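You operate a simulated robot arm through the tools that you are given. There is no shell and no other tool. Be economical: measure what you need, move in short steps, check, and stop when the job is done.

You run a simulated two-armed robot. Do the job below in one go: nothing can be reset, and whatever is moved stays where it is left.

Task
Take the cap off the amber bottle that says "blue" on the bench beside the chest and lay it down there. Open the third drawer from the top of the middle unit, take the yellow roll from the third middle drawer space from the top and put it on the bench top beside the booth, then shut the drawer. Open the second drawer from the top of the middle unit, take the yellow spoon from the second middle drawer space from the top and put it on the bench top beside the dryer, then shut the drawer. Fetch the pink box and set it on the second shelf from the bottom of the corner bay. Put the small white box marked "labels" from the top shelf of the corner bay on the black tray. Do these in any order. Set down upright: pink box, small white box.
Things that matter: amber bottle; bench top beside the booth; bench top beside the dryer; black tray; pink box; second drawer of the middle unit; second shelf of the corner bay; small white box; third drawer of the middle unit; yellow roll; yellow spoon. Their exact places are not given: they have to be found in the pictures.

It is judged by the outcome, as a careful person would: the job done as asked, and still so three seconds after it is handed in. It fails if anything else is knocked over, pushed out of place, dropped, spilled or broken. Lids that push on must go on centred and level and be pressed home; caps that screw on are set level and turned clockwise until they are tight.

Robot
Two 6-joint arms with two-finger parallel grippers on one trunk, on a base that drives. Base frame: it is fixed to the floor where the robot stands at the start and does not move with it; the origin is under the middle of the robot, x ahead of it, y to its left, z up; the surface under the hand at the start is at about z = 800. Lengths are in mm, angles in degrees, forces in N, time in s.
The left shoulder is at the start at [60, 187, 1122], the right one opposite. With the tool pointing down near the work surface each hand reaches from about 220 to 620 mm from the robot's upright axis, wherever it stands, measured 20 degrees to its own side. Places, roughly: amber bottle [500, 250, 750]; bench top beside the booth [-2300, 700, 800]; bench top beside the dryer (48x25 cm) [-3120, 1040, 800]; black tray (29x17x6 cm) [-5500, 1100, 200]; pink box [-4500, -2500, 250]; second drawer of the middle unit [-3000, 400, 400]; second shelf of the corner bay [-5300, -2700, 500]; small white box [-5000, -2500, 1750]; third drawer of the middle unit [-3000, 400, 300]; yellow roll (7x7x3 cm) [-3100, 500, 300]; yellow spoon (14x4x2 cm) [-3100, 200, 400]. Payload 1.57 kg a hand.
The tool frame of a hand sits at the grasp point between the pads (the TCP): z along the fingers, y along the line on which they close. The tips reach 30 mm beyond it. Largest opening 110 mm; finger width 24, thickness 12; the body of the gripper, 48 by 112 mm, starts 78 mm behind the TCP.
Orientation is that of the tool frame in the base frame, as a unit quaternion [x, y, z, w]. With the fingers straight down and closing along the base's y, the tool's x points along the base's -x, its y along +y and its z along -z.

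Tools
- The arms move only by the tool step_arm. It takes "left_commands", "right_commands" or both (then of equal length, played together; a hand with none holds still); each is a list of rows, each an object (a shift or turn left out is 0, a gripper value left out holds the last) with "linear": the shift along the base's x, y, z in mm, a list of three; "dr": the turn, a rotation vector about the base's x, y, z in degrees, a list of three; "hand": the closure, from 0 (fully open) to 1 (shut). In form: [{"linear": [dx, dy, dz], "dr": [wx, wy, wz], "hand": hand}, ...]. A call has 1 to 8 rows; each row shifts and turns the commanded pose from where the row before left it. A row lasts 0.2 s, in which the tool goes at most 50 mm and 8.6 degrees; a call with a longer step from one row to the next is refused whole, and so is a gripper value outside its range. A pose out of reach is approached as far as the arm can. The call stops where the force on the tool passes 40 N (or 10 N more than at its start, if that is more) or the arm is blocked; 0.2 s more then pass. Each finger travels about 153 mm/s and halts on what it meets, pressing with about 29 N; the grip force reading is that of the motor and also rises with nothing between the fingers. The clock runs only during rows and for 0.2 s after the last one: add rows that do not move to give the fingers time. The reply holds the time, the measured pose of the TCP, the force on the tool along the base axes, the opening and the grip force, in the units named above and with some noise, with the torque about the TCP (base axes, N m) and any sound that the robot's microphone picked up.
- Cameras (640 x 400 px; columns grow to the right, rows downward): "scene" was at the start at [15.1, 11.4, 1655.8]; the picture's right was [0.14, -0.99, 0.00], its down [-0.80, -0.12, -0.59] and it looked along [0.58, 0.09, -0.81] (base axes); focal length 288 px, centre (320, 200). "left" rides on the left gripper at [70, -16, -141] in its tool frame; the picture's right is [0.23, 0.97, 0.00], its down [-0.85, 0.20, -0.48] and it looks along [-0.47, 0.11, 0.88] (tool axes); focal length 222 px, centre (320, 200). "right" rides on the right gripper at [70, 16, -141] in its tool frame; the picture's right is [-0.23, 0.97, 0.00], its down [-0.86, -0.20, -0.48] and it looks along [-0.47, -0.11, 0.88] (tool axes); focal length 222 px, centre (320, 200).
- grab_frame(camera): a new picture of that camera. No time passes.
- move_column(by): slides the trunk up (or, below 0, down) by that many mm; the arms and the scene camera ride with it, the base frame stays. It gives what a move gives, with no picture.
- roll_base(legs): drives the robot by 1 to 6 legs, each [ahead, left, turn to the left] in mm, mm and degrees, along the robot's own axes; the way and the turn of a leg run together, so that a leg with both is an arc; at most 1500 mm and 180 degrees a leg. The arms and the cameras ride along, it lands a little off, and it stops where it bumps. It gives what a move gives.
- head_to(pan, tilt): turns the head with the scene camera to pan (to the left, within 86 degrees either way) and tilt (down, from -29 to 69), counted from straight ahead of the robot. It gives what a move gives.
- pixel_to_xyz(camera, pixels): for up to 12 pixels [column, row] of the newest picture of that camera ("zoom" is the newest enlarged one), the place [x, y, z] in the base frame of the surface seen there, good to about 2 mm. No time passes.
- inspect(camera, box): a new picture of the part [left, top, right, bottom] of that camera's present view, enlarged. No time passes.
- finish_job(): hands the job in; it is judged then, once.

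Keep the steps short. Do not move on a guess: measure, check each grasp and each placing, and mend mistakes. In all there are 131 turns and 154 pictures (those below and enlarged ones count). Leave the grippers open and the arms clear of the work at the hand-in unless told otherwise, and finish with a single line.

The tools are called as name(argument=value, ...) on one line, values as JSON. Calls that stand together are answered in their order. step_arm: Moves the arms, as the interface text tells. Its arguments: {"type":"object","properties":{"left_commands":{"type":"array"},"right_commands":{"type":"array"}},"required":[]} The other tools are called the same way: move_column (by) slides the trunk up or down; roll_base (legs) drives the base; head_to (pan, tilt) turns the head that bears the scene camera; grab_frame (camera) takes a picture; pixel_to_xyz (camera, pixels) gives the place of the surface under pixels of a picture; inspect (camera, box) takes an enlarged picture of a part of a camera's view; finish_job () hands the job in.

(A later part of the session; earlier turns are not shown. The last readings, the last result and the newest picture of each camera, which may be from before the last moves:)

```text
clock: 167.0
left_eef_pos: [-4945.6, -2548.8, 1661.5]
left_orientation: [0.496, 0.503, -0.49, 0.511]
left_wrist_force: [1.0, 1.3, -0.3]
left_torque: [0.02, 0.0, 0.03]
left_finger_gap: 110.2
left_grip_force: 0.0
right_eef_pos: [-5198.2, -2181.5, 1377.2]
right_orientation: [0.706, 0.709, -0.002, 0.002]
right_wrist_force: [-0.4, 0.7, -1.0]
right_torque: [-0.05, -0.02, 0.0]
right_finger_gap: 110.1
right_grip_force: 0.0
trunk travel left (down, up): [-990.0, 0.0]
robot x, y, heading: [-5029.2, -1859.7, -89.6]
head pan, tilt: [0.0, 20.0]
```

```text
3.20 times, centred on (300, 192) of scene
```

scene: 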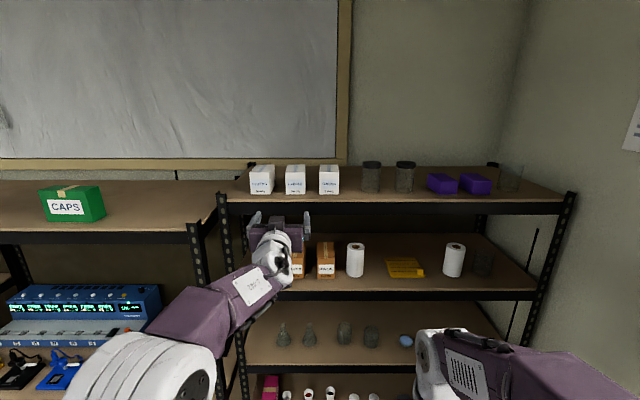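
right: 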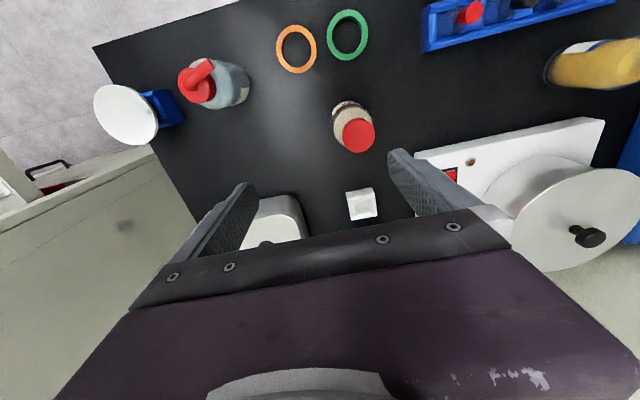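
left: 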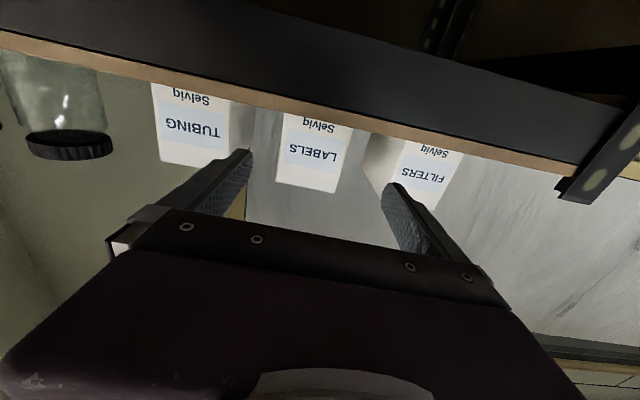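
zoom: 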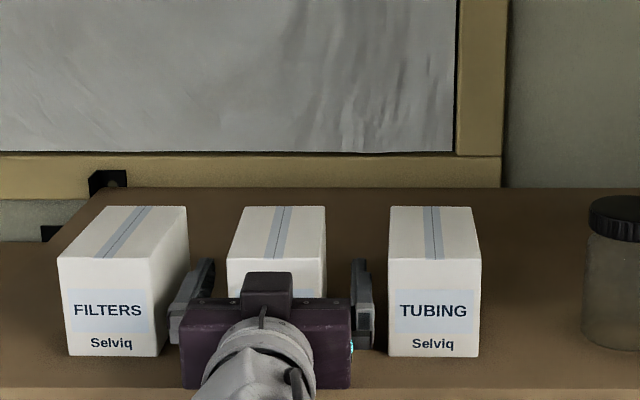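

The hand straddles the box with a clear gap to both neighbours. I'll close and lift.

step_arm(left_commands=[{}, {"hand": 0.2}, {"hand": 0.5}, {"hand": 1}, {"hand": 1}])

step_arm(left_commands=[{"linear": [0, 0, 10]}, {"linear": [0, 0, 15]}, {}])

inspect(camera="scene", box=[200, 130, 400, 255])

```text
clock: 168.2
left_eef_pos: [-4946.5, -2555.9, 1659.5]
left_orientation: [0.496, 0.504, -0.49, 0.51]
left_wrist_force: [-0.4, -3.6, 10.0]
left_torque: [0.43, 0.43, 0.15]
left_finger_gap: 67.9
left_grip_force: 29.2
right_eef_pos: [-5198.3, -2186.9, 1376.1]
right_orientation: [0.706, 0.709, 0.0, 0.001]
right_wrist_force: [0.1, 0.0, 0.8]
right_torque: [0.0, -0.01, -0.03]
right_finger_gap: 110.0
right_grip_force: 0.0
trunk travel left (down, up): [-990.0, 0.0]
robot x, y, heading: [-5032.1, -1860.1, -89.8]
head pan, tilt: [0.0, 20.0]
```

```text
clock: 169.0
left_eef_pos: [-4945.6, -2554.8, 1682.9]
left_orientation: [0.498, 0.504, -0.491, 0.507]
left_wrist_force: [0.5, 0.3, -2.2]
left_torque: [0.01, -0.01, 0.0]
left_finger_gap: 67.9
left_grip_force: 28.9
right_eef_pos: [-5196.6, -2186.5, 1375.2]
right_orientation: [0.706, 0.708, 0.0, -0.001]
right_wrist_force: [-0.5, 0.2, -0.1]
right_torque: [0.03, 0.02, 0.01]
right_finger_gap: 110.1
right_grip_force: 0.1
trunk travel left (down, up): [-990.0, 0.0]
robot x, y, heading: [-5028.8, -1857.9, -90.0]
head pan, tilt: [0.0, 20.0]
```

```text
3.20 times, centred on (300, 192) of scene
```

zoom: 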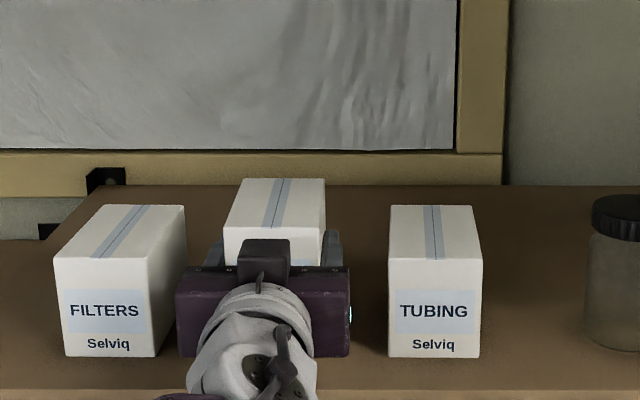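

The box is lifted cleanly (2.2 N). I'll back out, lower the column, and look for the black tray near (-5500, 1100).

roll_base(legs=[[-450, 0, 0]])

move_column(by=-400)

head_to(pan=-80, tilt=30)

grab_frame(camera="scene")

```text
clock: 171.7
left_eef_pos: [-4946.8, -2118.7, 1680.1]
left_orientation: [0.499, 0.505, -0.489, 0.507]
left_wrist_force: [-0.4, -0.4, -2.2]
left_torque: [-0.02, -0.02, 0.01]
left_finger_gap: 67.8
left_grip_force: 29.0
right_eef_pos: [-5199.2, -1750.0, 1375.2]
right_orientation: [0.707, 0.708, 0.0, -0.001]
right_wrist_force: [0.1, -0.5, 0.3]
right_torque: [0.03, 0.0, -0.01]
right_finger_gap: 110.0
right_grip_force: 0.1
trunk travel left (down, up): [-990.0, 0.0]
robot x, y, heading: [-5031.2, -1418.1, -89.9]
head pan, tilt: [0.0, 20.0]
```

```text
clock: 175.5
left_eef_pos: [-4946.5, -2114.4, 1281.7]
left_orientation: [0.497, 0.505, -0.489, 0.509]
left_wrist_force: [-1.0, -0.2, -1.6]
left_torque: [-0.01, 0.0, -0.01]
left_finger_gap: 68.1
left_grip_force: 29.3
right_eef_pos: [-5198.6, -1745.6, 976.3]
right_orientation: [0.706, 0.708, 0.0, 0.0]
right_wrist_force: [0.1, -0.9, -0.5]
right_torque: [-0.01, -0.03, -0.04]
right_finger_gap: 109.9
right_grip_force: 0.0
trunk travel left (down, up): [-590.0, 400.0]
robot x, y, heading: [-5028.1, -1419.5, -90.1]
head pan, tilt: [0.0, 20.0]
```

```text
clock: 177.1
left_eef_pos: [-4946.7, -2114.7, 1281.2]
left_orientation: [0.498, 0.504, -0.49, 0.508]
left_wrist_force: [-0.7, -0.6, -2.7]
left_torque: [0.02, 0.0, 0.01]
left_finger_gap: 67.9
left_grip_force: 29.2
right_eef_pos: [-5200.2, -1746.1, 976.4]
right_orientation: [0.707, 0.708, 0.0, 0.0]
right_wrist_force: [0.5, 0.2, 0.5]
right_torque: [0.01, -0.04, -0.02]
right_finger_gap: 110.0
right_grip_force: 0.0
trunk travel left (down, up): [-590.0, 400.0]
robot x, y, heading: [-5031.7, -1421.3, -89.7]
head pan, tilt: [-80.0, 30.0]
```

```text
81 pictures are left
```

scene: 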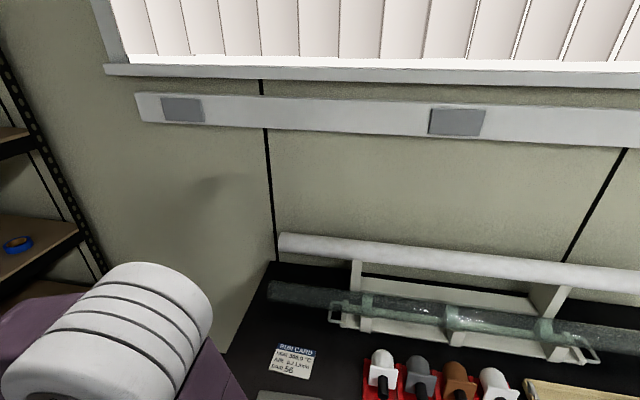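

I'll drive out to x ≈ -4700, back up north past the chair (which is at x > -4184), and turn right to face the bench with the black tray.

roll_base(legs=[[0, 330, 0], [-1300, 0, 0], [-1150, 180, 0], [0, 0, -90]])

head_to(pan=0, tilt=35)

grab_frame(camera="scene")

```text
clock: 194.8
left_eef_pos: [-5233.2, 961.3, 1281.4]
left_orientation: [0.708, -0.003, -0.706, 0.005]
left_wrist_force: [-0.3, 0.3, -1.9]
left_torque: [0.02, -0.04, -0.01]
left_finger_gap: 67.8
left_grip_force: 28.5
right_eef_pos: [-4858.4, 1204.6, 976.4]
right_orientation: [1.0, -0.011, 0.0, 0.001]
right_wrist_force: [0.4, -0.7, 0.2]
right_torque: [-0.01, -0.03, 0.0]
right_finger_gap: 110.3
right_grip_force: 0.0
trunk travel left (down, up): [-590.0, 400.0]
robot x, y, heading: [-4531.9, 1028.0, 178.6]
head pan, tilt: [-80.0, 30.0]
```

```text
clock: 196.3
left_eef_pos: [-5232.5, 961.0, 1280.7]
left_orientation: [0.709, -0.002, -0.706, 0.006]
left_wrist_force: [-0.4, 0.0, -2.2]
left_torque: [0.02, -0.01, -0.01]
left_finger_gap: 67.8
left_grip_force: 28.3
right_eef_pos: [-4857.9, 1205.7, 977.0]
right_orientation: [1.0, -0.01, 0.0, 0.0]
right_wrist_force: [0.1, -0.2, -0.3]
right_torque: [0.0, 0.01, 0.0]
right_finger_gap: 109.7
right_grip_force: 0.1
trunk travel left (down, up): [-590.0, 400.0]
robot x, y, heading: [-4535.3, 1027.7, 178.8]
head pan, tilt: [0.0, 35.0]
```

```text
80 pictures are left
```

scene: 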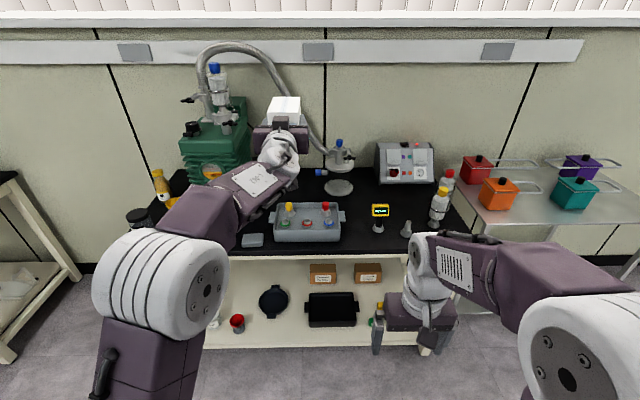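

The black tray is at (333,308) on the lower shelf. I'll measure it, its surroundings and possible free spots.

inspect(camera="scene", box=[200, 240, 400, 365])

pixel_to_xyz(camera="scene", pixels=[[333, 308], [310, 295], [356, 295], [308, 324], [356, 324], [333, 326], [280, 330], [240, 335], [380, 335], [300, 250], [300, 256], [350, 248]])

pixel_to_xyz(camera="scene", pixels=[[370, 215], [390, 245], [330, 190], [260, 215], [440, 240], [420, 200], [305, 230], [322, 276], [368, 272], [273, 300], [285, 270], [480, 220]])

```text
3.20 times, centred on (300, 302) of scene
```

zoom: 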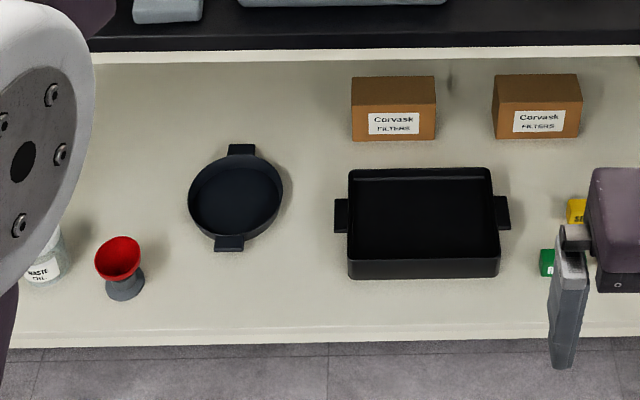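

```text
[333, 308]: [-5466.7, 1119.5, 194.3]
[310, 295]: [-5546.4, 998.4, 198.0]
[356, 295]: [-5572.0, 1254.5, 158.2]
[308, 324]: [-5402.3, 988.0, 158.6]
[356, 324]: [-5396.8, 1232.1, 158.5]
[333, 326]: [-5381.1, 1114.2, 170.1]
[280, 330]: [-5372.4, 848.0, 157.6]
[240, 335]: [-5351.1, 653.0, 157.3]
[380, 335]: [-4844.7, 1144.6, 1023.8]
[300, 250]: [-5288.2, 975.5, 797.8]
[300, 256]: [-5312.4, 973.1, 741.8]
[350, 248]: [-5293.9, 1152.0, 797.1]
```

```text
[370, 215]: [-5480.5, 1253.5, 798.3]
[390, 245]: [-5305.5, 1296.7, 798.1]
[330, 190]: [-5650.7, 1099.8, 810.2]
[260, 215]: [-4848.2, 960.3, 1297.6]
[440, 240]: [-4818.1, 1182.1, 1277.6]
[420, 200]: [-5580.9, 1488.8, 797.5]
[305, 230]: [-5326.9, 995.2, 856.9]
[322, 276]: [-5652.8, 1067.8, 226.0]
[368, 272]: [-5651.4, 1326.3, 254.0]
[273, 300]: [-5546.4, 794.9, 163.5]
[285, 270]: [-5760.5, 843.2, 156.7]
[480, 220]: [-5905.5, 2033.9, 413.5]
```

pixel_to_xyz(camera="zoom", pixels=[[420, 220], [380, 200], [470, 200], [420, 245], [420, 262], [420, 171], [420, 182], [351, 220], [496, 220], [420, 272], [360, 178], [341, 215]])

inspect(camera="scene", box=[296, 280, 376, 330])

```text
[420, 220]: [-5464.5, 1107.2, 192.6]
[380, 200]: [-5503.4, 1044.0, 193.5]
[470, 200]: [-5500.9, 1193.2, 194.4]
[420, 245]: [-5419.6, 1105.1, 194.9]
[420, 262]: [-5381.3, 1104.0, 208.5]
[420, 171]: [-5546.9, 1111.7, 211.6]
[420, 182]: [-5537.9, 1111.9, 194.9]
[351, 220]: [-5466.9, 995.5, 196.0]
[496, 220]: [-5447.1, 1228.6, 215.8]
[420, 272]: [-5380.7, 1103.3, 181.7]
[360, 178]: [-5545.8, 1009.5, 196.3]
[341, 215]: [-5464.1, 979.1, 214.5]
```

```text
8.00 times, centred on (336, 305) of scene
```

zoom: 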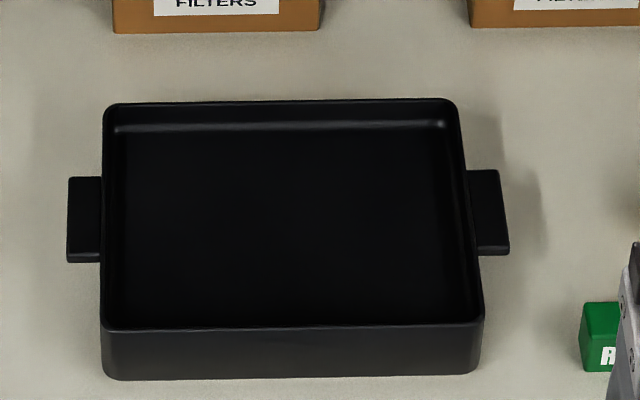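

pixel_to_xyz(camera="scene", pixels=[[345, 215], [341, 240], [378, 229], [371, 230], [385, 230], [400, 235], [411, 232], [360, 240], [355, 225], [340, 190], [338, 222]])

inspect(camera="scene", box=[260, 160, 420, 260])

```text
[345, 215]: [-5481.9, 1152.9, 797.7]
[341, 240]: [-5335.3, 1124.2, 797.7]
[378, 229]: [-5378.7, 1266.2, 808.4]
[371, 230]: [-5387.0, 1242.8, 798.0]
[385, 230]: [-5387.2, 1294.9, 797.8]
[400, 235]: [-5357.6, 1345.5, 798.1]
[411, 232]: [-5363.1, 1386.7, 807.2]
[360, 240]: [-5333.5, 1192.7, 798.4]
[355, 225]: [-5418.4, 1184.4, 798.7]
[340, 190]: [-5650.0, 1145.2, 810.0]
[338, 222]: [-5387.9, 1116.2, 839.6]
```

```text
4.00 times, centred on (340, 210) of scene
```

zoom: 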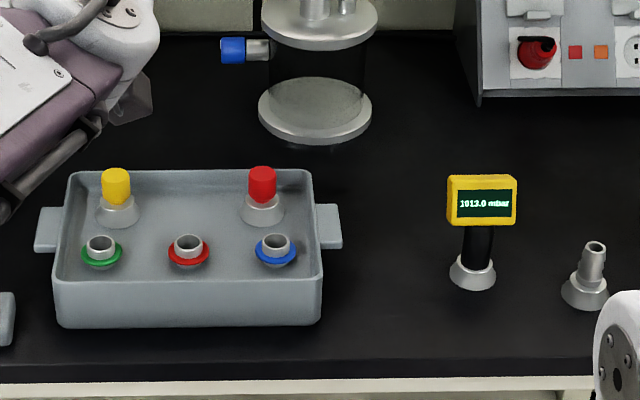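

The bench top has no safe free spot, and the tray is too low for the horizontal hand. I'll hand the box over in the air to the right hand gripping from above. First I'll bring the left hand down to shoulder level and closer.

step_arm(left_commands=[{"linear": [5, 0, -37]}, {"linear": [10, 0, -37]}, {"linear": [10, 0, -37]}, {"linear": [10, 0, -37]}, {"linear": [10, 0, -37]}, {"linear": [10, 0, -37]}, {"linear": [10, 0, -37]}, {"linear": [10, 0, -37]}])

grab_frame(camera="scene")

grab_frame(camera="right")

```text
clock: 198.1
left_eef_pos: [-5163.0, 965.9, 988.0]
left_orientation: [0.709, -0.003, -0.705, 0.011]
left_wrist_force: [-0.1, 0.3, -2.2]
left_torque: [0.0, 0.0, 0.0]
left_finger_gap: 67.4
left_grip_force: 28.5
left hand out of reach, approached as far as the arm can: row 8
right_eef_pos: [-4859.9, 1206.1, 976.5]
right_orientation: [1.0, -0.011, 0.0, 0.0]
right_wrist_force: [-0.6, 0.1, -0.3]
right_torque: [0.01, -0.03, -0.01]
right_finger_gap: 110.3
right_grip_force: 0.0
trunk travel left (down, up): [-590.0, 400.0]
robot x, y, heading: [-4533.2, 1028.1, 178.7]
head pan, tilt: [0.0, 35.0]
```

```text
76 pictures are left
```

scene: 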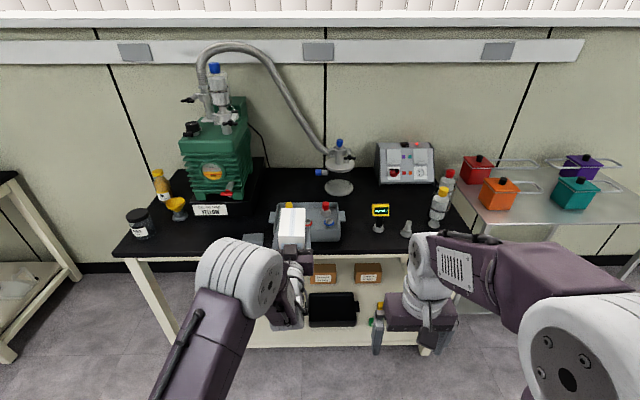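

```text
75 pictures are left
```

right: 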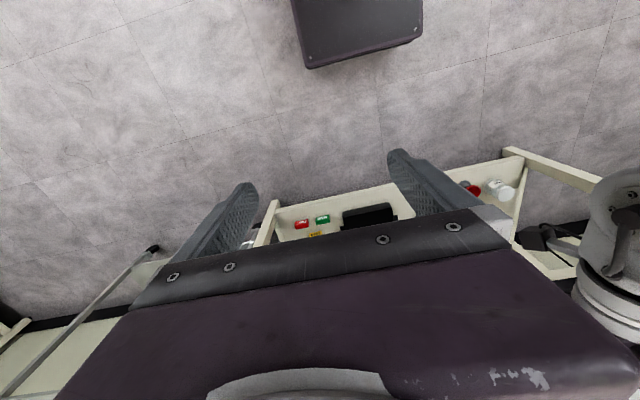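

The left hand holds the box at (-5163, 966, 988). I'll measure the box itself.

inspect(camera="scene", box=[250, 190, 350, 255])

pixel_to_xyz(camera="zoom", pixels=[[270, 220], [200, 280], [330, 290], [200, 120], [350, 120], [270, 300], [270, 130]])

```text
6.15 times, centred on (300, 222) of scene
```

zoom: 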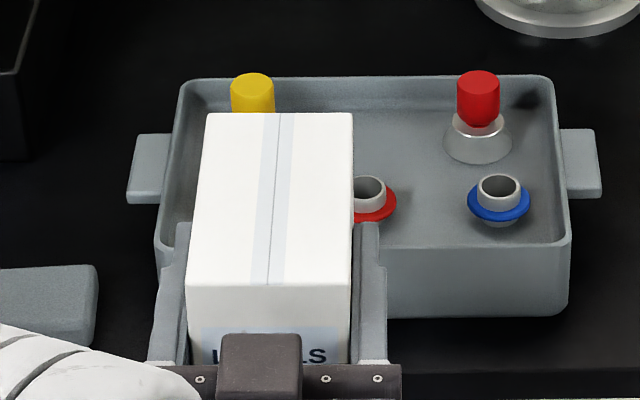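

```text
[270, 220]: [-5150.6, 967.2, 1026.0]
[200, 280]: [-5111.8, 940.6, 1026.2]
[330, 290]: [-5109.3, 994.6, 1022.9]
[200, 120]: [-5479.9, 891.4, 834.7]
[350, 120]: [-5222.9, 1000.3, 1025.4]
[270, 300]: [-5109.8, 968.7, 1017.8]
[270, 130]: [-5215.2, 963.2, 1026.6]
```

The box top is at z 1026, centre (-5168, 967), with the left fingers at z 976 to 1000. The right tips can grip the top 22 mm. To bring it into easy right-arm reach I'll shift the left hand toward the middle and right side, and raise the right hand.

step_arm(left_commands=[{"linear": [0, 25, 0]}, {"linear": [5, 25, 0]}, {"linear": [10, 25, 0]}, {"linear": [10, 25, 0]}, {"linear": [10, 20, 0]}, {}], right_commands=[{"linear": [0, 0, 35]}, {"linear": [-15, 0, 35]}, {"linear": [-30, 0, 35]}, {"linear": [-30, 0, 25]}, {"linear": [-30, 0, 0]}, {"linear": [-20, 0, 0]}])

```text
clock: 199.5
left_eef_pos: [-5127.0, 1084.4, 987.5]
left_orientation: [0.709, -0.002, -0.706, 0.005]
left_wrist_force: [-0.8, 0.3, -2.1]
left_torque: [-0.01, -0.02, -0.01]
left_finger_gap: 67.7
left_grip_force: 28.8
right_eef_pos: [-4984.4, 1204.9, 1104.2]
right_orientation: [1.0, -0.011, 0.0, 0.0]
right_wrist_force: [0.2, 0.2, -0.7]
right_torque: [-0.02, -0.03, -0.01]
right_finger_gap: 110.0
right_grip_force: 0.0
trunk travel left (down, up): [-590.0, 400.0]
robot x, y, heading: [-4535.9, 1028.9, 178.8]
head pan, tilt: [0.0, 35.0]
```

step_arm(right_commands=[{"linear": [-37, -30, 0]}, {"linear": [-37, -30, 0]}, {"linear": [-37, -30, 0]}, {"linear": [-37, -29, 0]}, {}])

grab_frame(camera="right")

pixel_to_xyz(camera="right", pixels=[[320, 150], [280, 150], [360, 150], [320, 110], [320, 190], [300, 130]])

grab_frame(camera="scene")

```text
clock: 200.7
left_eef_pos: [-5126.5, 1085.8, 990.1]
left_orientation: [0.708, -0.003, -0.706, 0.005]
left_wrist_force: [-0.8, 0.3, -1.8]
left_torque: [0.0, 0.01, 0.01]
left_finger_gap: 68.0
left_grip_force: 29.1
right_eef_pos: [-5054.3, 1118.0, 1078.0]
right_orientation: [1.0, -0.01, 0.0, -0.001]
right_wrist_force: [-1.2, 0.1, 0.3]
right_torque: [0.01, 0.02, 0.0]
right_finger_gap: 109.7
right_grip_force: 0.1
right hand out of reach, approached as far as the arm can: row 2, 3, 4
trunk travel left (down, up): [-590.0, 400.0]
robot x, y, heading: [-4534.2, 1029.4, 178.7]
head pan, tilt: [0.0, 35.0]
```

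```text
73 pictures are left
```

right: 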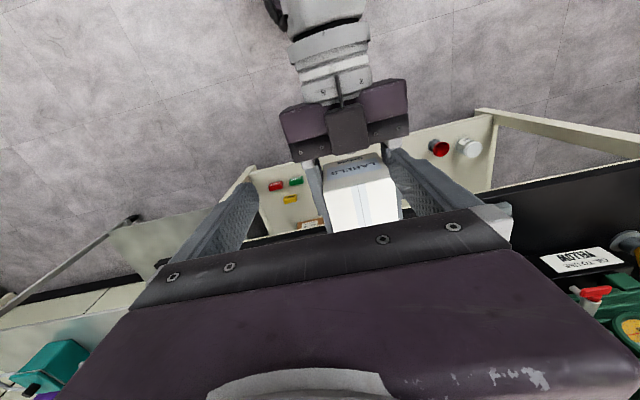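

```text
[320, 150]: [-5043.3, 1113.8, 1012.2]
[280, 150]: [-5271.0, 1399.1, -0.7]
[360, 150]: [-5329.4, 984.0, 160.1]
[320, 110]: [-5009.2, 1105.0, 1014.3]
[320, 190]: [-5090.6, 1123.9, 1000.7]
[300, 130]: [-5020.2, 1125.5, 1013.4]
```

```text
72 pictures are left
```

scene: 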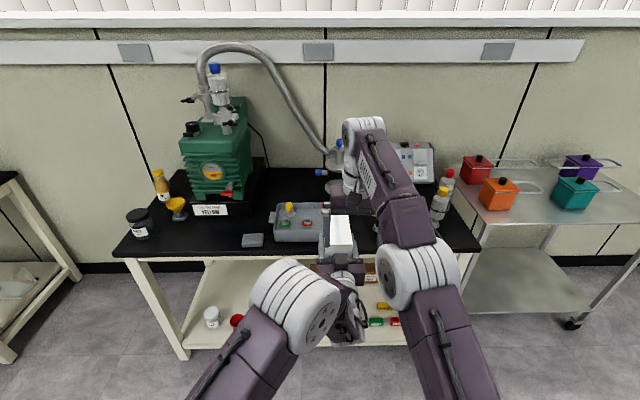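

The right hand, pointing straight down, cannot reach that far at this height. Pitching it 30° forward shortens the reach while keeping its pads parallel to the box sides. I'll pitch it and bring it over the box.

step_arm(right_commands=[{"linear": [0, 0, 0], "dr": [0, 7.5, 0]}, {"linear": [0, -8, 0], "dr": [0, 7.5, 0]}, {"linear": [0, -8, 0], "dr": [0, 7.5, 0]}, {"linear": [-10, -8, 0], "dr": [0, 7.5, 0]}, {"linear": [-20, -8, 0]}, {"linear": [-20, 0, 0]}, {"linear": [-17, 0, 0]}, {}])

grab_frame(camera="right")

```text
clock: 202.5
left_eef_pos: [-5126.9, 1085.1, 989.7]
left_orientation: [0.708, -0.004, -0.706, 0.005]
left_wrist_force: [0.0, 0.3, -2.0]
left_torque: [-0.02, -0.01, -0.02]
left_finger_gap: 67.8
left_grip_force: 29.0
right_eef_pos: [-5121.2, 1085.9, 1077.8]
right_orientation: [0.966, -0.01, -0.259, 0.003]
right_wrist_force: [-1.0, -0.6, -0.2]
right_torque: [-0.02, -0.01, -0.01]
right_finger_gap: 109.9
right_grip_force: 0.0
trunk travel left (down, up): [-590.0, 400.0]
robot x, y, heading: [-4533.4, 1026.5, 178.8]
head pan, tilt: [0.0, 35.0]
```

```text
71 pictures are left
```

right: 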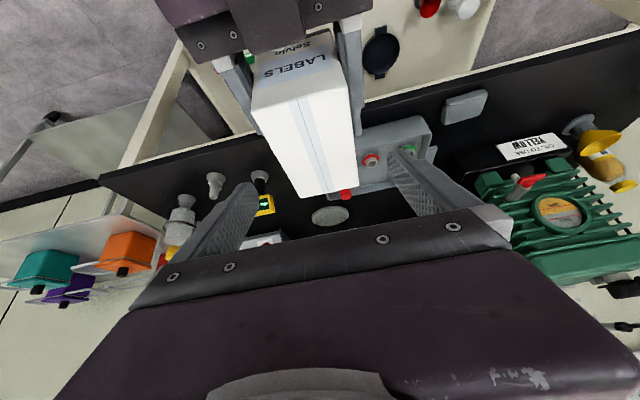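

pixel_to_xyz(camera="right", pixels=[[310, 150], [265, 115], [345, 95], [300, 190], [350, 180], [320, 180], [300, 110]])

step_arm(right_commands=[{"linear": [0, 0, -14], "hand": 0.15}, {"linear": [0, 0, -14]}, {"linear": [0, 0, -12]}])

grab_frame(camera="right")

inspect(camera="scene", box=[270, 170, 420, 300])

```text
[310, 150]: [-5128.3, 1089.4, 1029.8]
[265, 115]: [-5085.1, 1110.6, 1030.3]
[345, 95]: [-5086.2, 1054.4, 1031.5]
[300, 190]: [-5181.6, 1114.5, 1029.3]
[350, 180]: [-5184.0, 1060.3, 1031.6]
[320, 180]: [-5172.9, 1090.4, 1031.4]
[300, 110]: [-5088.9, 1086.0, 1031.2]
```

```text
clock: 203.3
left_eef_pos: [-5127.3, 1085.1, 989.3]
left_orientation: [0.709, -0.003, -0.706, 0.006]
left_wrist_force: [0.6, -0.2, -1.7]
left_torque: [0.0, -0.01, -0.01]
left_finger_gap: 67.9
left_grip_force: 28.4
right_eef_pos: [-5121.6, 1087.3, 1037.6]
right_orientation: [0.966, -0.01, -0.259, 0.001]
right_wrist_force: [0.6, 0.0, 0.4]
right_torque: [0.01, 0.01, 0.0]
right_finger_gap: 93.4
right_grip_force: 0.0
trunk travel left (down, up): [-590.0, 400.0]
robot x, y, heading: [-4533.3, 1024.2, 178.7]
head pan, tilt: [0.0, 35.0]
```

```text
70 pictures are left
```

right: 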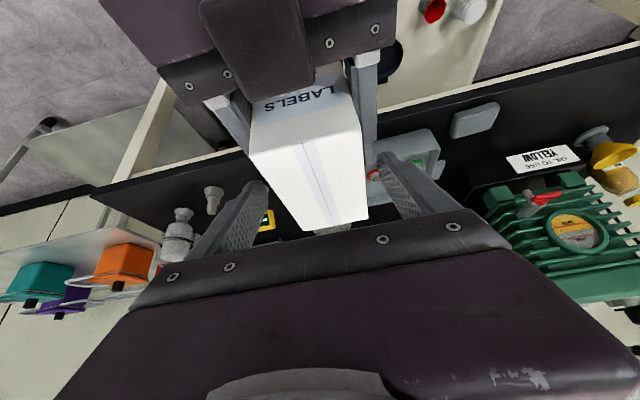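

```text
3.08 times, centred on (345, 235) of scene
```

zoom: 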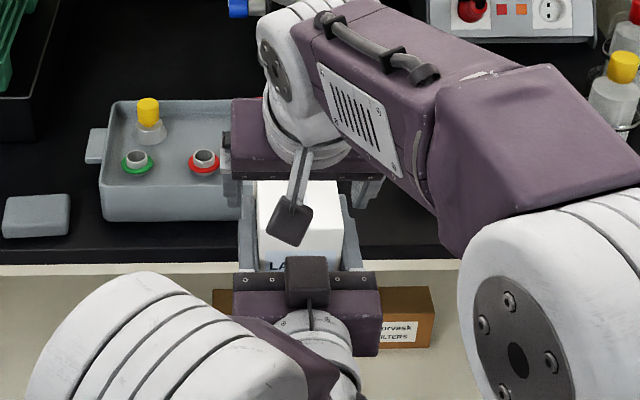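

The right tips straddle the upper 24 mm of the box, above the left fingers. I'll close the right hand on it.

step_arm(right_commands=[{"hand": 0.35}, {"hand": 0.6}, {"hand": 1}, {"hand": 1}])

```text
clock: 204.3
left_eef_pos: [-5126.9, 1085.5, 989.7]
left_orientation: [0.708, -0.003, -0.706, 0.005]
left_wrist_force: [-0.2, 0.7, -1.4]
left_torque: [0.24, -0.08, -0.77]
left_finger_gap: 67.9
left_grip_force: 28.6
right_eef_pos: [-5120.7, 1085.9, 1037.7]
right_orientation: [0.966, -0.01, -0.258, 0.002]
right_wrist_force: [0.2, -1.2, 0.5]
right_torque: [-0.26, 0.03, 0.81]
right_finger_gap: 67.7
right_grip_force: 29.3
trunk travel left (down, up): [-590.0, 400.0]
robot x, y, heading: [-4537.1, 1031.8, 178.8]
head pan, tilt: [0.0, 35.0]
```

The right hand reads 67.7 mm on the box. Now I'll open the left hand gently.

step_arm(left_commands=[{"hand": 0.3}, {"hand": 0.1}, {"hand": 0}])

grab_frame(camera="right")

```text
clock: 205.1
left_eef_pos: [-5127.3, 1085.6, 990.2]
left_orientation: [0.708, -0.003, -0.706, 0.005]
left_wrist_force: [-0.1, 0.0, -0.1]
left_torque: [0.01, -0.03, 0.0]
left_finger_gap: 110.0
left_grip_force: 0.0
right_eef_pos: [-5121.0, 1085.8, 1036.5]
right_orientation: [0.966, -0.011, -0.258, 0.002]
right_wrist_force: [-0.3, 1.0, -0.1]
right_torque: [0.03, -0.07, -0.04]
right_finger_gap: 67.6
right_grip_force: 28.7
trunk travel left (down, up): [-590.0, 400.0]
robot x, y, heading: [-4533.9, 1024.9, 178.8]
head pan, tilt: [0.0, 35.0]
```

```text
68 pictures are left
```

right: 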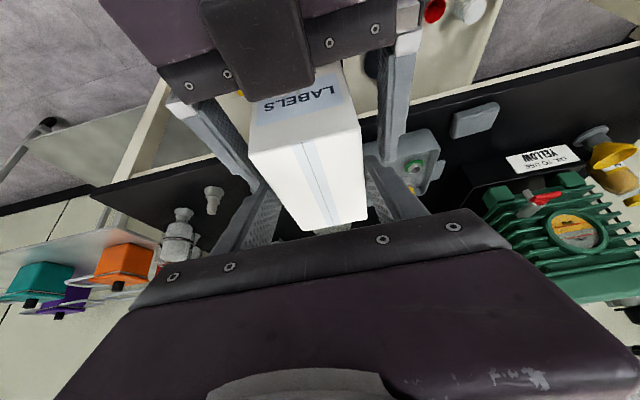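

The box stays put. I'll raise the right hand with it, straight up out of the left fingers.

step_arm(right_commands=[{"linear": [0, 0, 8]}, {"linear": [0, 0, 12]}, {"linear": [0, 0, 15]}, {"linear": [0, 0, 15]}, {"linear": [0, 0, 15]}])

grab_frame(camera="right")

grab_frame(camera="scene")

```text
clock: 206.3
left_eef_pos: [-5127.7, 1084.9, 990.0]
left_orientation: [0.709, -0.003, -0.706, 0.006]
left_wrist_force: [0.0, 0.2, 0.0]
left_torque: [0.04, -0.01, 0.01]
left_finger_gap: 109.9
left_grip_force: 0.0
right_eef_pos: [-5120.3, 1085.7, 1104.3]
right_orientation: [0.966, -0.01, -0.26, 0.003]
right_wrist_force: [-1.0, 0.1, -2.6]
right_torque: [0.0, -0.05, 0.01]
right_finger_gap: 67.7
right_grip_force: 29.0
trunk travel left (down, up): [-590.0, 400.0]
robot x, y, heading: [-4534.4, 1026.9, 179.0]
head pan, tilt: [0.0, 35.0]
```

```text
67 pictures are left
```

right: 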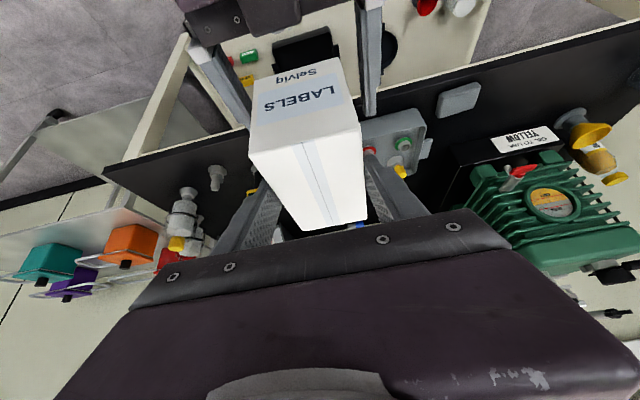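

```text
66 pictures are left
```

scene: 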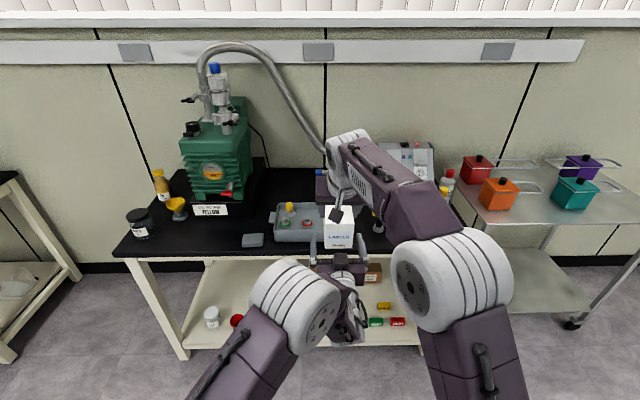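

Handover succeeded (2.6 N on the right). Now I'll retract the left arm to the side, pointing down.

step_arm(left_commands=[{"linear": [0, -40, 0]}, {"linear": [0, -40, 0]}, {"linear": [0, -40, 0]}, {"linear": [0, -40, 0]}, {"linear": [0, 0, 0], "dr": [0, -8.2, 0]}, {"linear": [0, 0, 0], "dr": [0, -8.2, 0]}, {"linear": [0, 0, 0], "dr": [0, -8.2, 0]}, {"linear": [0, 0, 0], "dr": [0, -8.2, 0]}])

step_arm(left_commands=[{"linear": [10, 0, 0], "dr": [0, -8.2, 0]}, {"linear": [20, -10, 0], "dr": [0, -8.2, 0]}, {"linear": [30, -10, 0], "dr": [0, -8.2, 0]}, {"linear": [30, -10, 0], "dr": [0, -8.2, 0]}, {"linear": [30, -10, 0], "dr": [0, -8.2, 0]}, {"linear": [30, -10, 0], "dr": [0, -8.2, 0]}, {"linear": [30, -10, 0], "dr": [0, -8, 0]}, {"linear": [30, -10, 0]}])

```text
clock: 208.1
left_eef_pos: [-5146.0, 947.5, 1010.4]
left_orientation: [0.879, -0.004, -0.476, 0.004]
left_wrist_force: [0.3, 0.2, -0.3]
left_torque: [-0.03, 0.01, -0.01]
left_finger_gap: 109.9
left_grip_force: 0.0
left hand out of reach, approached as far as the arm can: row 3, 4
right_eef_pos: [-5119.7, 1085.4, 1103.4]
right_orientation: [0.966, -0.01, -0.259, 0.003]
right_wrist_force: [-0.4, 0.4, -2.7]
right_torque: [-0.01, -0.05, 0.01]
right_finger_gap: 67.5
right_grip_force: 29.5
trunk travel left (down, up): [-590.0, 400.0]
robot x, y, heading: [-4536.4, 1029.9, 178.8]
head pan, tilt: [0.0, 35.0]
```

```text
clock: 209.9
left_eef_pos: [-4932.5, 879.2, 1010.6]
left_orientation: [1.0, -0.005, 0.002, 0.001]
left_wrist_force: [0.7, 0.1, 0.8]
left_torque: [0.0, 0.05, 0.05]
left_finger_gap: 110.0
left_grip_force: 0.1
right_eef_pos: [-5119.1, 1084.8, 1105.4]
right_orientation: [0.966, -0.01, -0.26, 0.003]
right_wrist_force: [1.3, 0.1, -1.7]
right_torque: [0.01, -0.01, -0.01]
right_finger_gap: 67.3
right_grip_force: 28.9
trunk travel left (down, up): [-590.0, 400.0]
robot x, y, heading: [-4536.6, 1028.2, 178.8]
head pan, tilt: [0.0, 35.0]
```

Now I'll tuck the left hand further back, lower the column fully, and bring the right arm down to tray-entry height while still in front of the bench.

step_arm(left_commands=[{"linear": [35, -10, 0]}, {"linear": [35, -10, 0]}])

move_column(by=-300)

move_column(by=-290)

step_arm(right_commands=[{"linear": [0, 5, -28]}, {"linear": [0, 5, -28]}, {"linear": [0, 5, -28]}, {"linear": [0, 5, -28]}, {"linear": [0, 5, -28]}, {"linear": [0, 3, -28]}, {"linear": [0, 0, -20]}])

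grab_frame(camera="scene")

grab_frame(camera="right")

```text
clock: 210.5
left_eef_pos: [-4863.9, 859.8, 1009.8]
left_orientation: [1.0, -0.006, 0.001, 0.002]
left_wrist_force: [-0.7, 0.7, 0.6]
left_torque: [0.01, 0.05, -0.01]
left_finger_gap: 110.0
left_grip_force: 0.0
right_eef_pos: [-5118.9, 1085.3, 1105.5]
right_orientation: [0.965, -0.01, -0.26, 0.003]
right_wrist_force: [-0.6, 0.2, -2.3]
right_torque: [0.04, -0.05, 0.01]
right_finger_gap: 67.5
right_grip_force: 29.2
trunk travel left (down, up): [-590.0, 400.0]
robot x, y, heading: [-4536.0, 1027.1, 178.7]
head pan, tilt: [0.0, 35.0]
```

```text
clock: 213.5
left_eef_pos: [-4865.4, 859.1, 709.4]
left_orientation: [1.0, -0.006, 0.002, 0.002]
left_wrist_force: [-0.1, -0.4, 0.3]
left_torque: [0.01, -0.02, 0.03]
left_finger_gap: 110.2
left_grip_force: 0.0
right_eef_pos: [-5121.1, 1086.0, 802.4]
right_orientation: [0.966, -0.01, -0.258, 0.003]
right_wrist_force: [0.4, -0.1, -2.0]
right_torque: [0.0, -0.03, -0.01]
right_finger_gap: 67.6
right_grip_force: 29.1
trunk travel left (down, up): [-290.0, 700.0]
robot x, y, heading: [-4535.6, 1030.6, 178.6]
head pan, tilt: [0.0, 35.0]
```

```text
clock: 216.4
left_eef_pos: [-4864.9, 860.0, 419.9]
left_orientation: [1.0, -0.006, 0.002, 0.002]
left_wrist_force: [-0.4, 1.0, 0.5]
left_torque: [0.0, -0.01, -0.01]
left_finger_gap: 110.1
left_grip_force: 0.1
right_eef_pos: [-5120.2, 1085.5, 513.5]
right_orientation: [0.966, -0.011, -0.259, 0.003]
right_wrist_force: [0.6, -1.0, -2.4]
right_torque: [0.02, -0.06, -0.03]
right_finger_gap: 67.5
right_grip_force: 28.8
trunk travel left (down, up): [0.0, 990.0]
robot x, y, heading: [-4533.4, 1027.7, 178.9]
head pan, tilt: [0.0, 35.0]
```

```text
clock: 218.0
left_eef_pos: [-4866.1, 860.4, 419.7]
left_orientation: [1.0, -0.007, 0.002, 0.002]
left_wrist_force: [0.4, 0.4, -1.1]
left_torque: [0.04, 0.01, 0.02]
left_finger_gap: 110.0
left_grip_force: 0.1
right_eef_pos: [-5120.1, 1112.1, 325.9]
right_orientation: [0.966, -0.009, -0.259, 0.004]
right_wrist_force: [-0.1, 0.3, -2.0]
right_torque: [0.06, -0.06, -0.02]
right_finger_gap: 67.6
right_grip_force: 28.9
trunk travel left (down, up): [0.0, 990.0]
robot x, y, heading: [-4533.5, 1026.4, 179.0]
head pan, tilt: [0.0, 35.0]
```

```text
65 pictures are left
```

scene: 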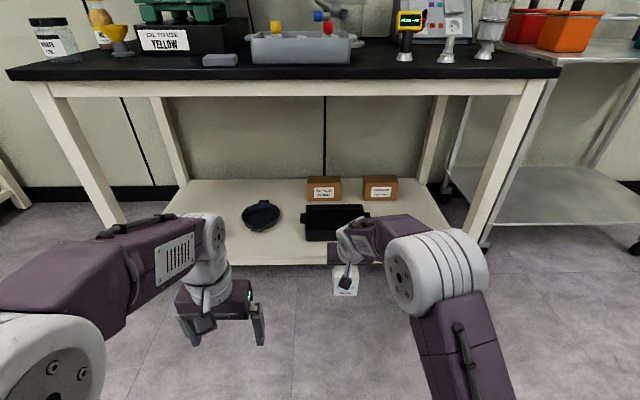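

```text
64 pictures are left
```

right: 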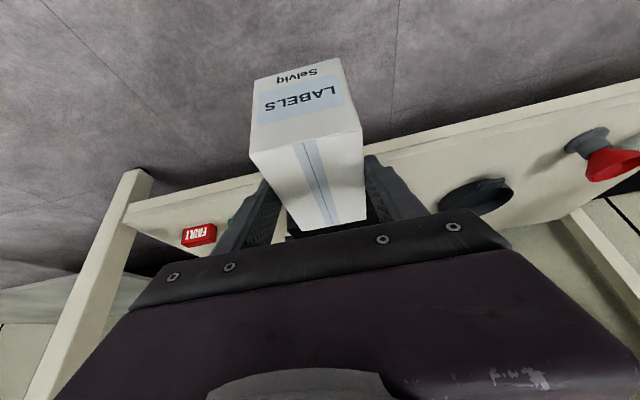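

The box bottom should be at about 238, above the rim at 216. I'll drive forward in two parts with a check between.

roll_base(legs=[[225, 0, 0]])

inspect(camera="scene", box=[240, 170, 480, 320])

pixel_to_xyz(camera="right", pixels=[[310, 100]])

```text
clock: 219.7
left_eef_pos: [-5091.7, 863.9, 419.8]
left_orientation: [1.0, -0.005, 0.001, 0.002]
left_wrist_force: [0.1, 0.4, -0.7]
left_torque: [-0.01, -0.03, 0.01]
left_finger_gap: 110.0
left_grip_force: 0.0
right_eef_pos: [-5346.4, 1116.2, 326.5]
right_orientation: [0.966, -0.009, -0.259, 0.003]
right_wrist_force: [0.1, 0.7, -1.6]
right_torque: [-0.05, -0.02, 0.03]
right_finger_gap: 67.6
right_grip_force: 29.4
trunk travel left (down, up): [0.0, 990.0]
robot x, y, heading: [-4764.5, 1035.8, 178.9]
head pan, tilt: [0.0, 35.0]
```

```text
2.67 times, centred on (360, 245) of scene
```

zoom: 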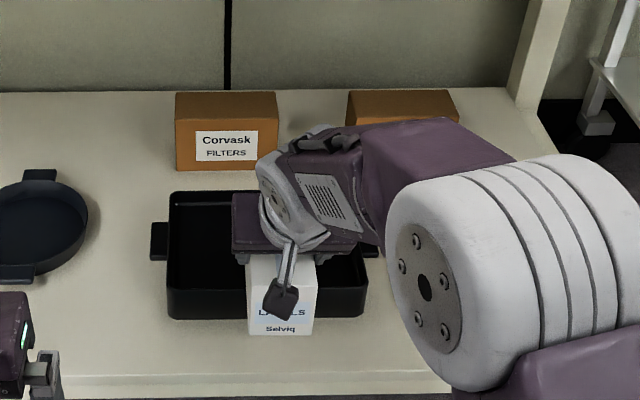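

```text
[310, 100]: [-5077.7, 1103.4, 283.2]
```

pixel_to_xyz(camera="zoom", pixels=[[260, 330], [310, 330], [285, 325], [255, 290], [312, 290], [270, 266], [200, 310], [350, 305], [205, 250], [340, 280]])

grab_frame(camera="right")

```text
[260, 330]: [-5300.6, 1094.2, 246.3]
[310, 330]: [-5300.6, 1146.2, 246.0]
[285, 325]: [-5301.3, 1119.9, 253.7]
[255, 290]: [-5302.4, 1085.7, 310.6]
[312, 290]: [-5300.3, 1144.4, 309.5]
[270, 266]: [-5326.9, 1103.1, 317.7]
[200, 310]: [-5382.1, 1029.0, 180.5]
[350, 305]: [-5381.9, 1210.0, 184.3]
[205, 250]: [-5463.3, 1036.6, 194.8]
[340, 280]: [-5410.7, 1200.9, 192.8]
```

```text
62 pictures are left
```

right: 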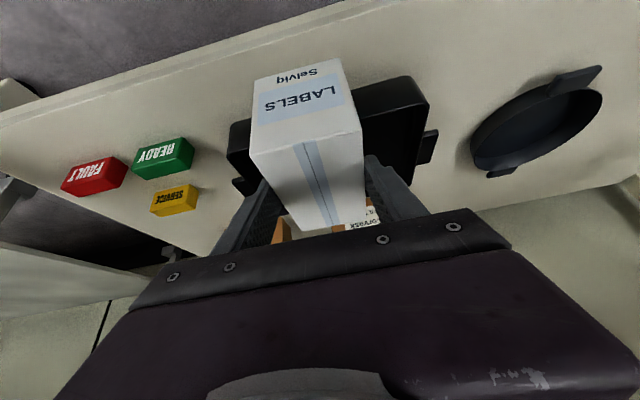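

The box front is at x -5301 and level. It needs 105 mm more to be centred in the tray.

roll_base(legs=[[104, 0, 0]])

inspect(camera="scene", box=[240, 170, 480, 320])

grab_frame(camera="right")

```text
clock: 220.9
left_eef_pos: [-5197.9, 865.0, 420.2]
left_orientation: [1.0, -0.005, 0.002, 0.002]
left_wrist_force: [-1.1, 0.3, 0.5]
left_torque: [-0.02, -0.03, -0.01]
left_finger_gap: 110.2
left_grip_force: 0.1
right_eef_pos: [-5452.8, 1117.0, 326.0]
right_orientation: [0.966, -0.008, -0.259, 0.003]
right_wrist_force: [-0.4, 0.1, -1.6]
right_torque: [-0.04, -0.01, -0.02]
right_finger_gap: 67.7
right_grip_force: 28.7
trunk travel left (down, up): [0.0, 990.0]
robot x, y, heading: [-4866.0, 1032.1, 179.0]
head pan, tilt: [0.0, 35.0]
```

```text
2.67 times, centred on (360, 245) of scene
```

zoom: 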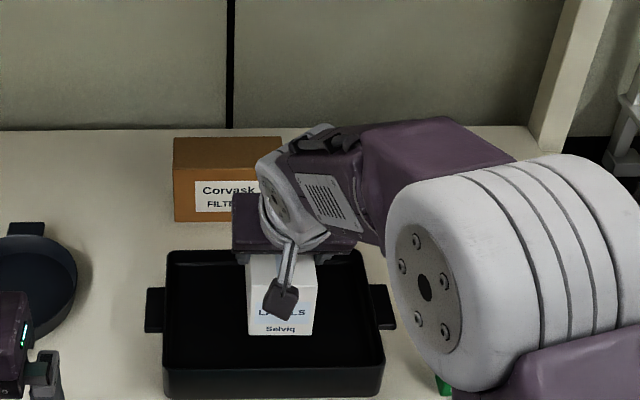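

```text
60 pictures are left
```

right: 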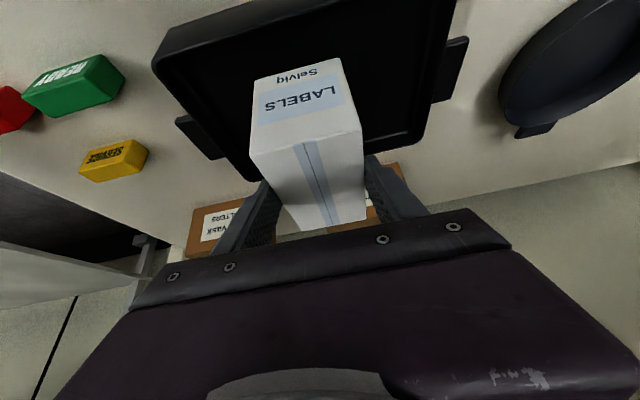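

The box is over the tray's middle. I'll lower it 40 mm, then creep to contact.

step_arm(right_commands=[{"linear": [0, 0, -15]}, {"linear": [0, 0, -15]}, {"linear": [0, 0, -8]}, {}])

step_arm(right_commands=[{"linear": [0, 0, -2]}, {"linear": [0, 0, -1.5]}, {"linear": [0, 0, -1.5]}, {}])

inspect(camera="scene", box=[280, 230, 400, 330])

```text
clock: 221.9
left_eef_pos: [-5197.6, 866.8, 420.3]
left_orientation: [1.0, -0.004, 0.001, 0.002]
left_wrist_force: [-0.8, -0.1, -0.6]
left_torque: [0.01, 0.01, -0.01]
left_finger_gap: 109.8
left_grip_force: 0.1
right_eef_pos: [-5452.3, 1117.0, 288.8]
right_orientation: [0.966, -0.009, -0.259, 0.003]
right_wrist_force: [-0.1, 0.2, -2.1]
right_torque: [0.04, -0.05, 0.0]
right_finger_gap: 67.4
right_grip_force: 29.3
trunk travel left (down, up): [0.0, 990.0]
robot x, y, heading: [-4866.7, 1033.6, 178.7]
head pan, tilt: [0.0, 35.0]
```

```text
clock: 222.9
left_eef_pos: [-5197.1, 866.2, 420.9]
left_orientation: [1.0, -0.004, 0.001, 0.002]
left_wrist_force: [0.0, -0.1, 0.3]
left_torque: [0.0, 0.03, -0.01]
left_finger_gap: 109.9
left_grip_force: 0.0
right_eef_pos: [-5453.4, 1116.8, 284.4]
right_orientation: [0.966, -0.009, -0.26, 0.003]
right_wrist_force: [-0.2, 1.0, 2.2]
right_torque: [0.24, 0.33, -0.11]
right_finger_gap: 67.5
right_grip_force: 28.8
trunk travel left (down, up): [0.0, 990.0]
robot x, y, heading: [-4867.0, 1035.3, 179.1]
head pan, tilt: [0.0, 35.0]
```

```text
4.00 times, centred on (340, 280) of scene
```

zoom: 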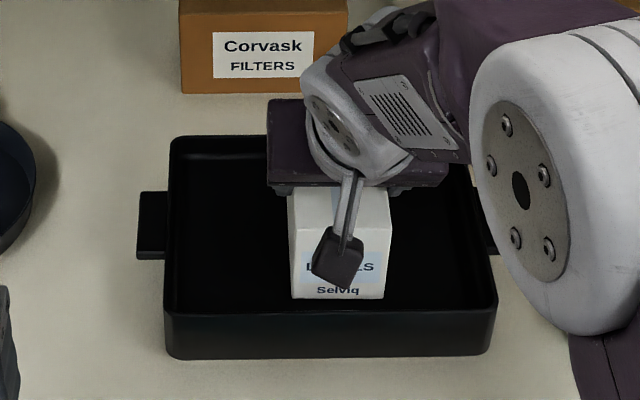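

The box is resting on the tray floor. I'll open and raise the hand straight up.

step_arm(right_commands=[{"hand": 0.3}, {"hand": 0.1}, {"hand": 0.1}, {"linear": [0, 0, 15]}, {"linear": [0, 0, 20]}, {"linear": [0, 0, 25]}])

inspect(camera="scene", box=[280, 220, 400, 330])

roll_base(legs=[[-450, 0, 0]])

grab_frame(camera="scene")

```text
clock: 224.3
left_eef_pos: [-5197.4, 865.6, 421.4]
left_orientation: [1.0, -0.005, 0.002, 0.001]
left_wrist_force: [-0.5, -0.2, 0.0]
left_torque: [0.0, 0.03, -0.01]
left_finger_gap: 110.0
left_grip_force: 0.1
right_eef_pos: [-5452.6, 1114.4, 344.3]
right_orientation: [0.966, -0.008, -0.258, 0.004]
right_wrist_force: [0.3, -0.9, -0.1]
right_torque: [0.0, 0.01, 0.01]
right_finger_gap: 99.0
right_grip_force: 0.0
trunk travel left (down, up): [0.0, 990.0]
robot x, y, heading: [-4871.4, 1036.6, 178.9]
head pan, tilt: [0.0, 35.0]
```

```text
3.64 times, centred on (340, 275) of scene
```

zoom: 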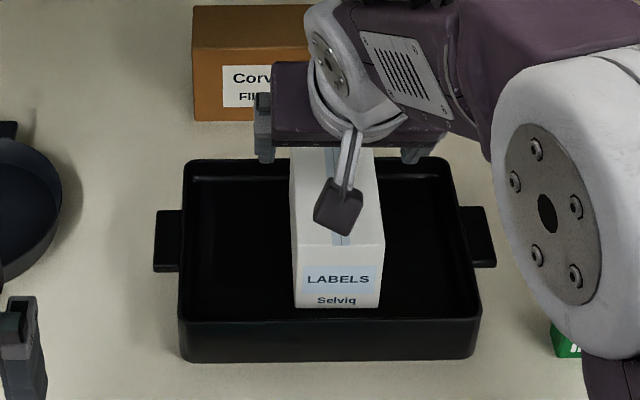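

```text
clock: 227.0
left_eef_pos: [-4753.7, 859.5, 419.7]
left_orientation: [1.0, -0.008, 0.002, 0.002]
left_wrist_force: [0.3, -0.3, 0.8]
left_torque: [0.0, 0.0, -0.01]
left_finger_gap: 110.0
left_grip_force: 0.0
right_eef_pos: [-5006.7, 1110.1, 343.8]
right_orientation: [0.966, -0.012, -0.259, 0.001]
right_wrist_force: [0.5, 0.5, 0.5]
right_torque: [0.0, -0.01, -0.03]
right_finger_gap: 99.2
right_grip_force: 0.0
trunk travel left (down, up): [0.0, 990.0]
robot x, y, heading: [-4418.8, 1024.8, 178.7]
head pan, tilt: [0.0, 35.0]
```

```text
57 pictures are left
```

scene: 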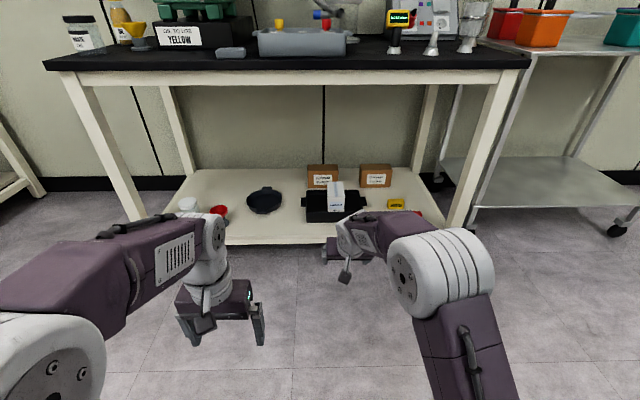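

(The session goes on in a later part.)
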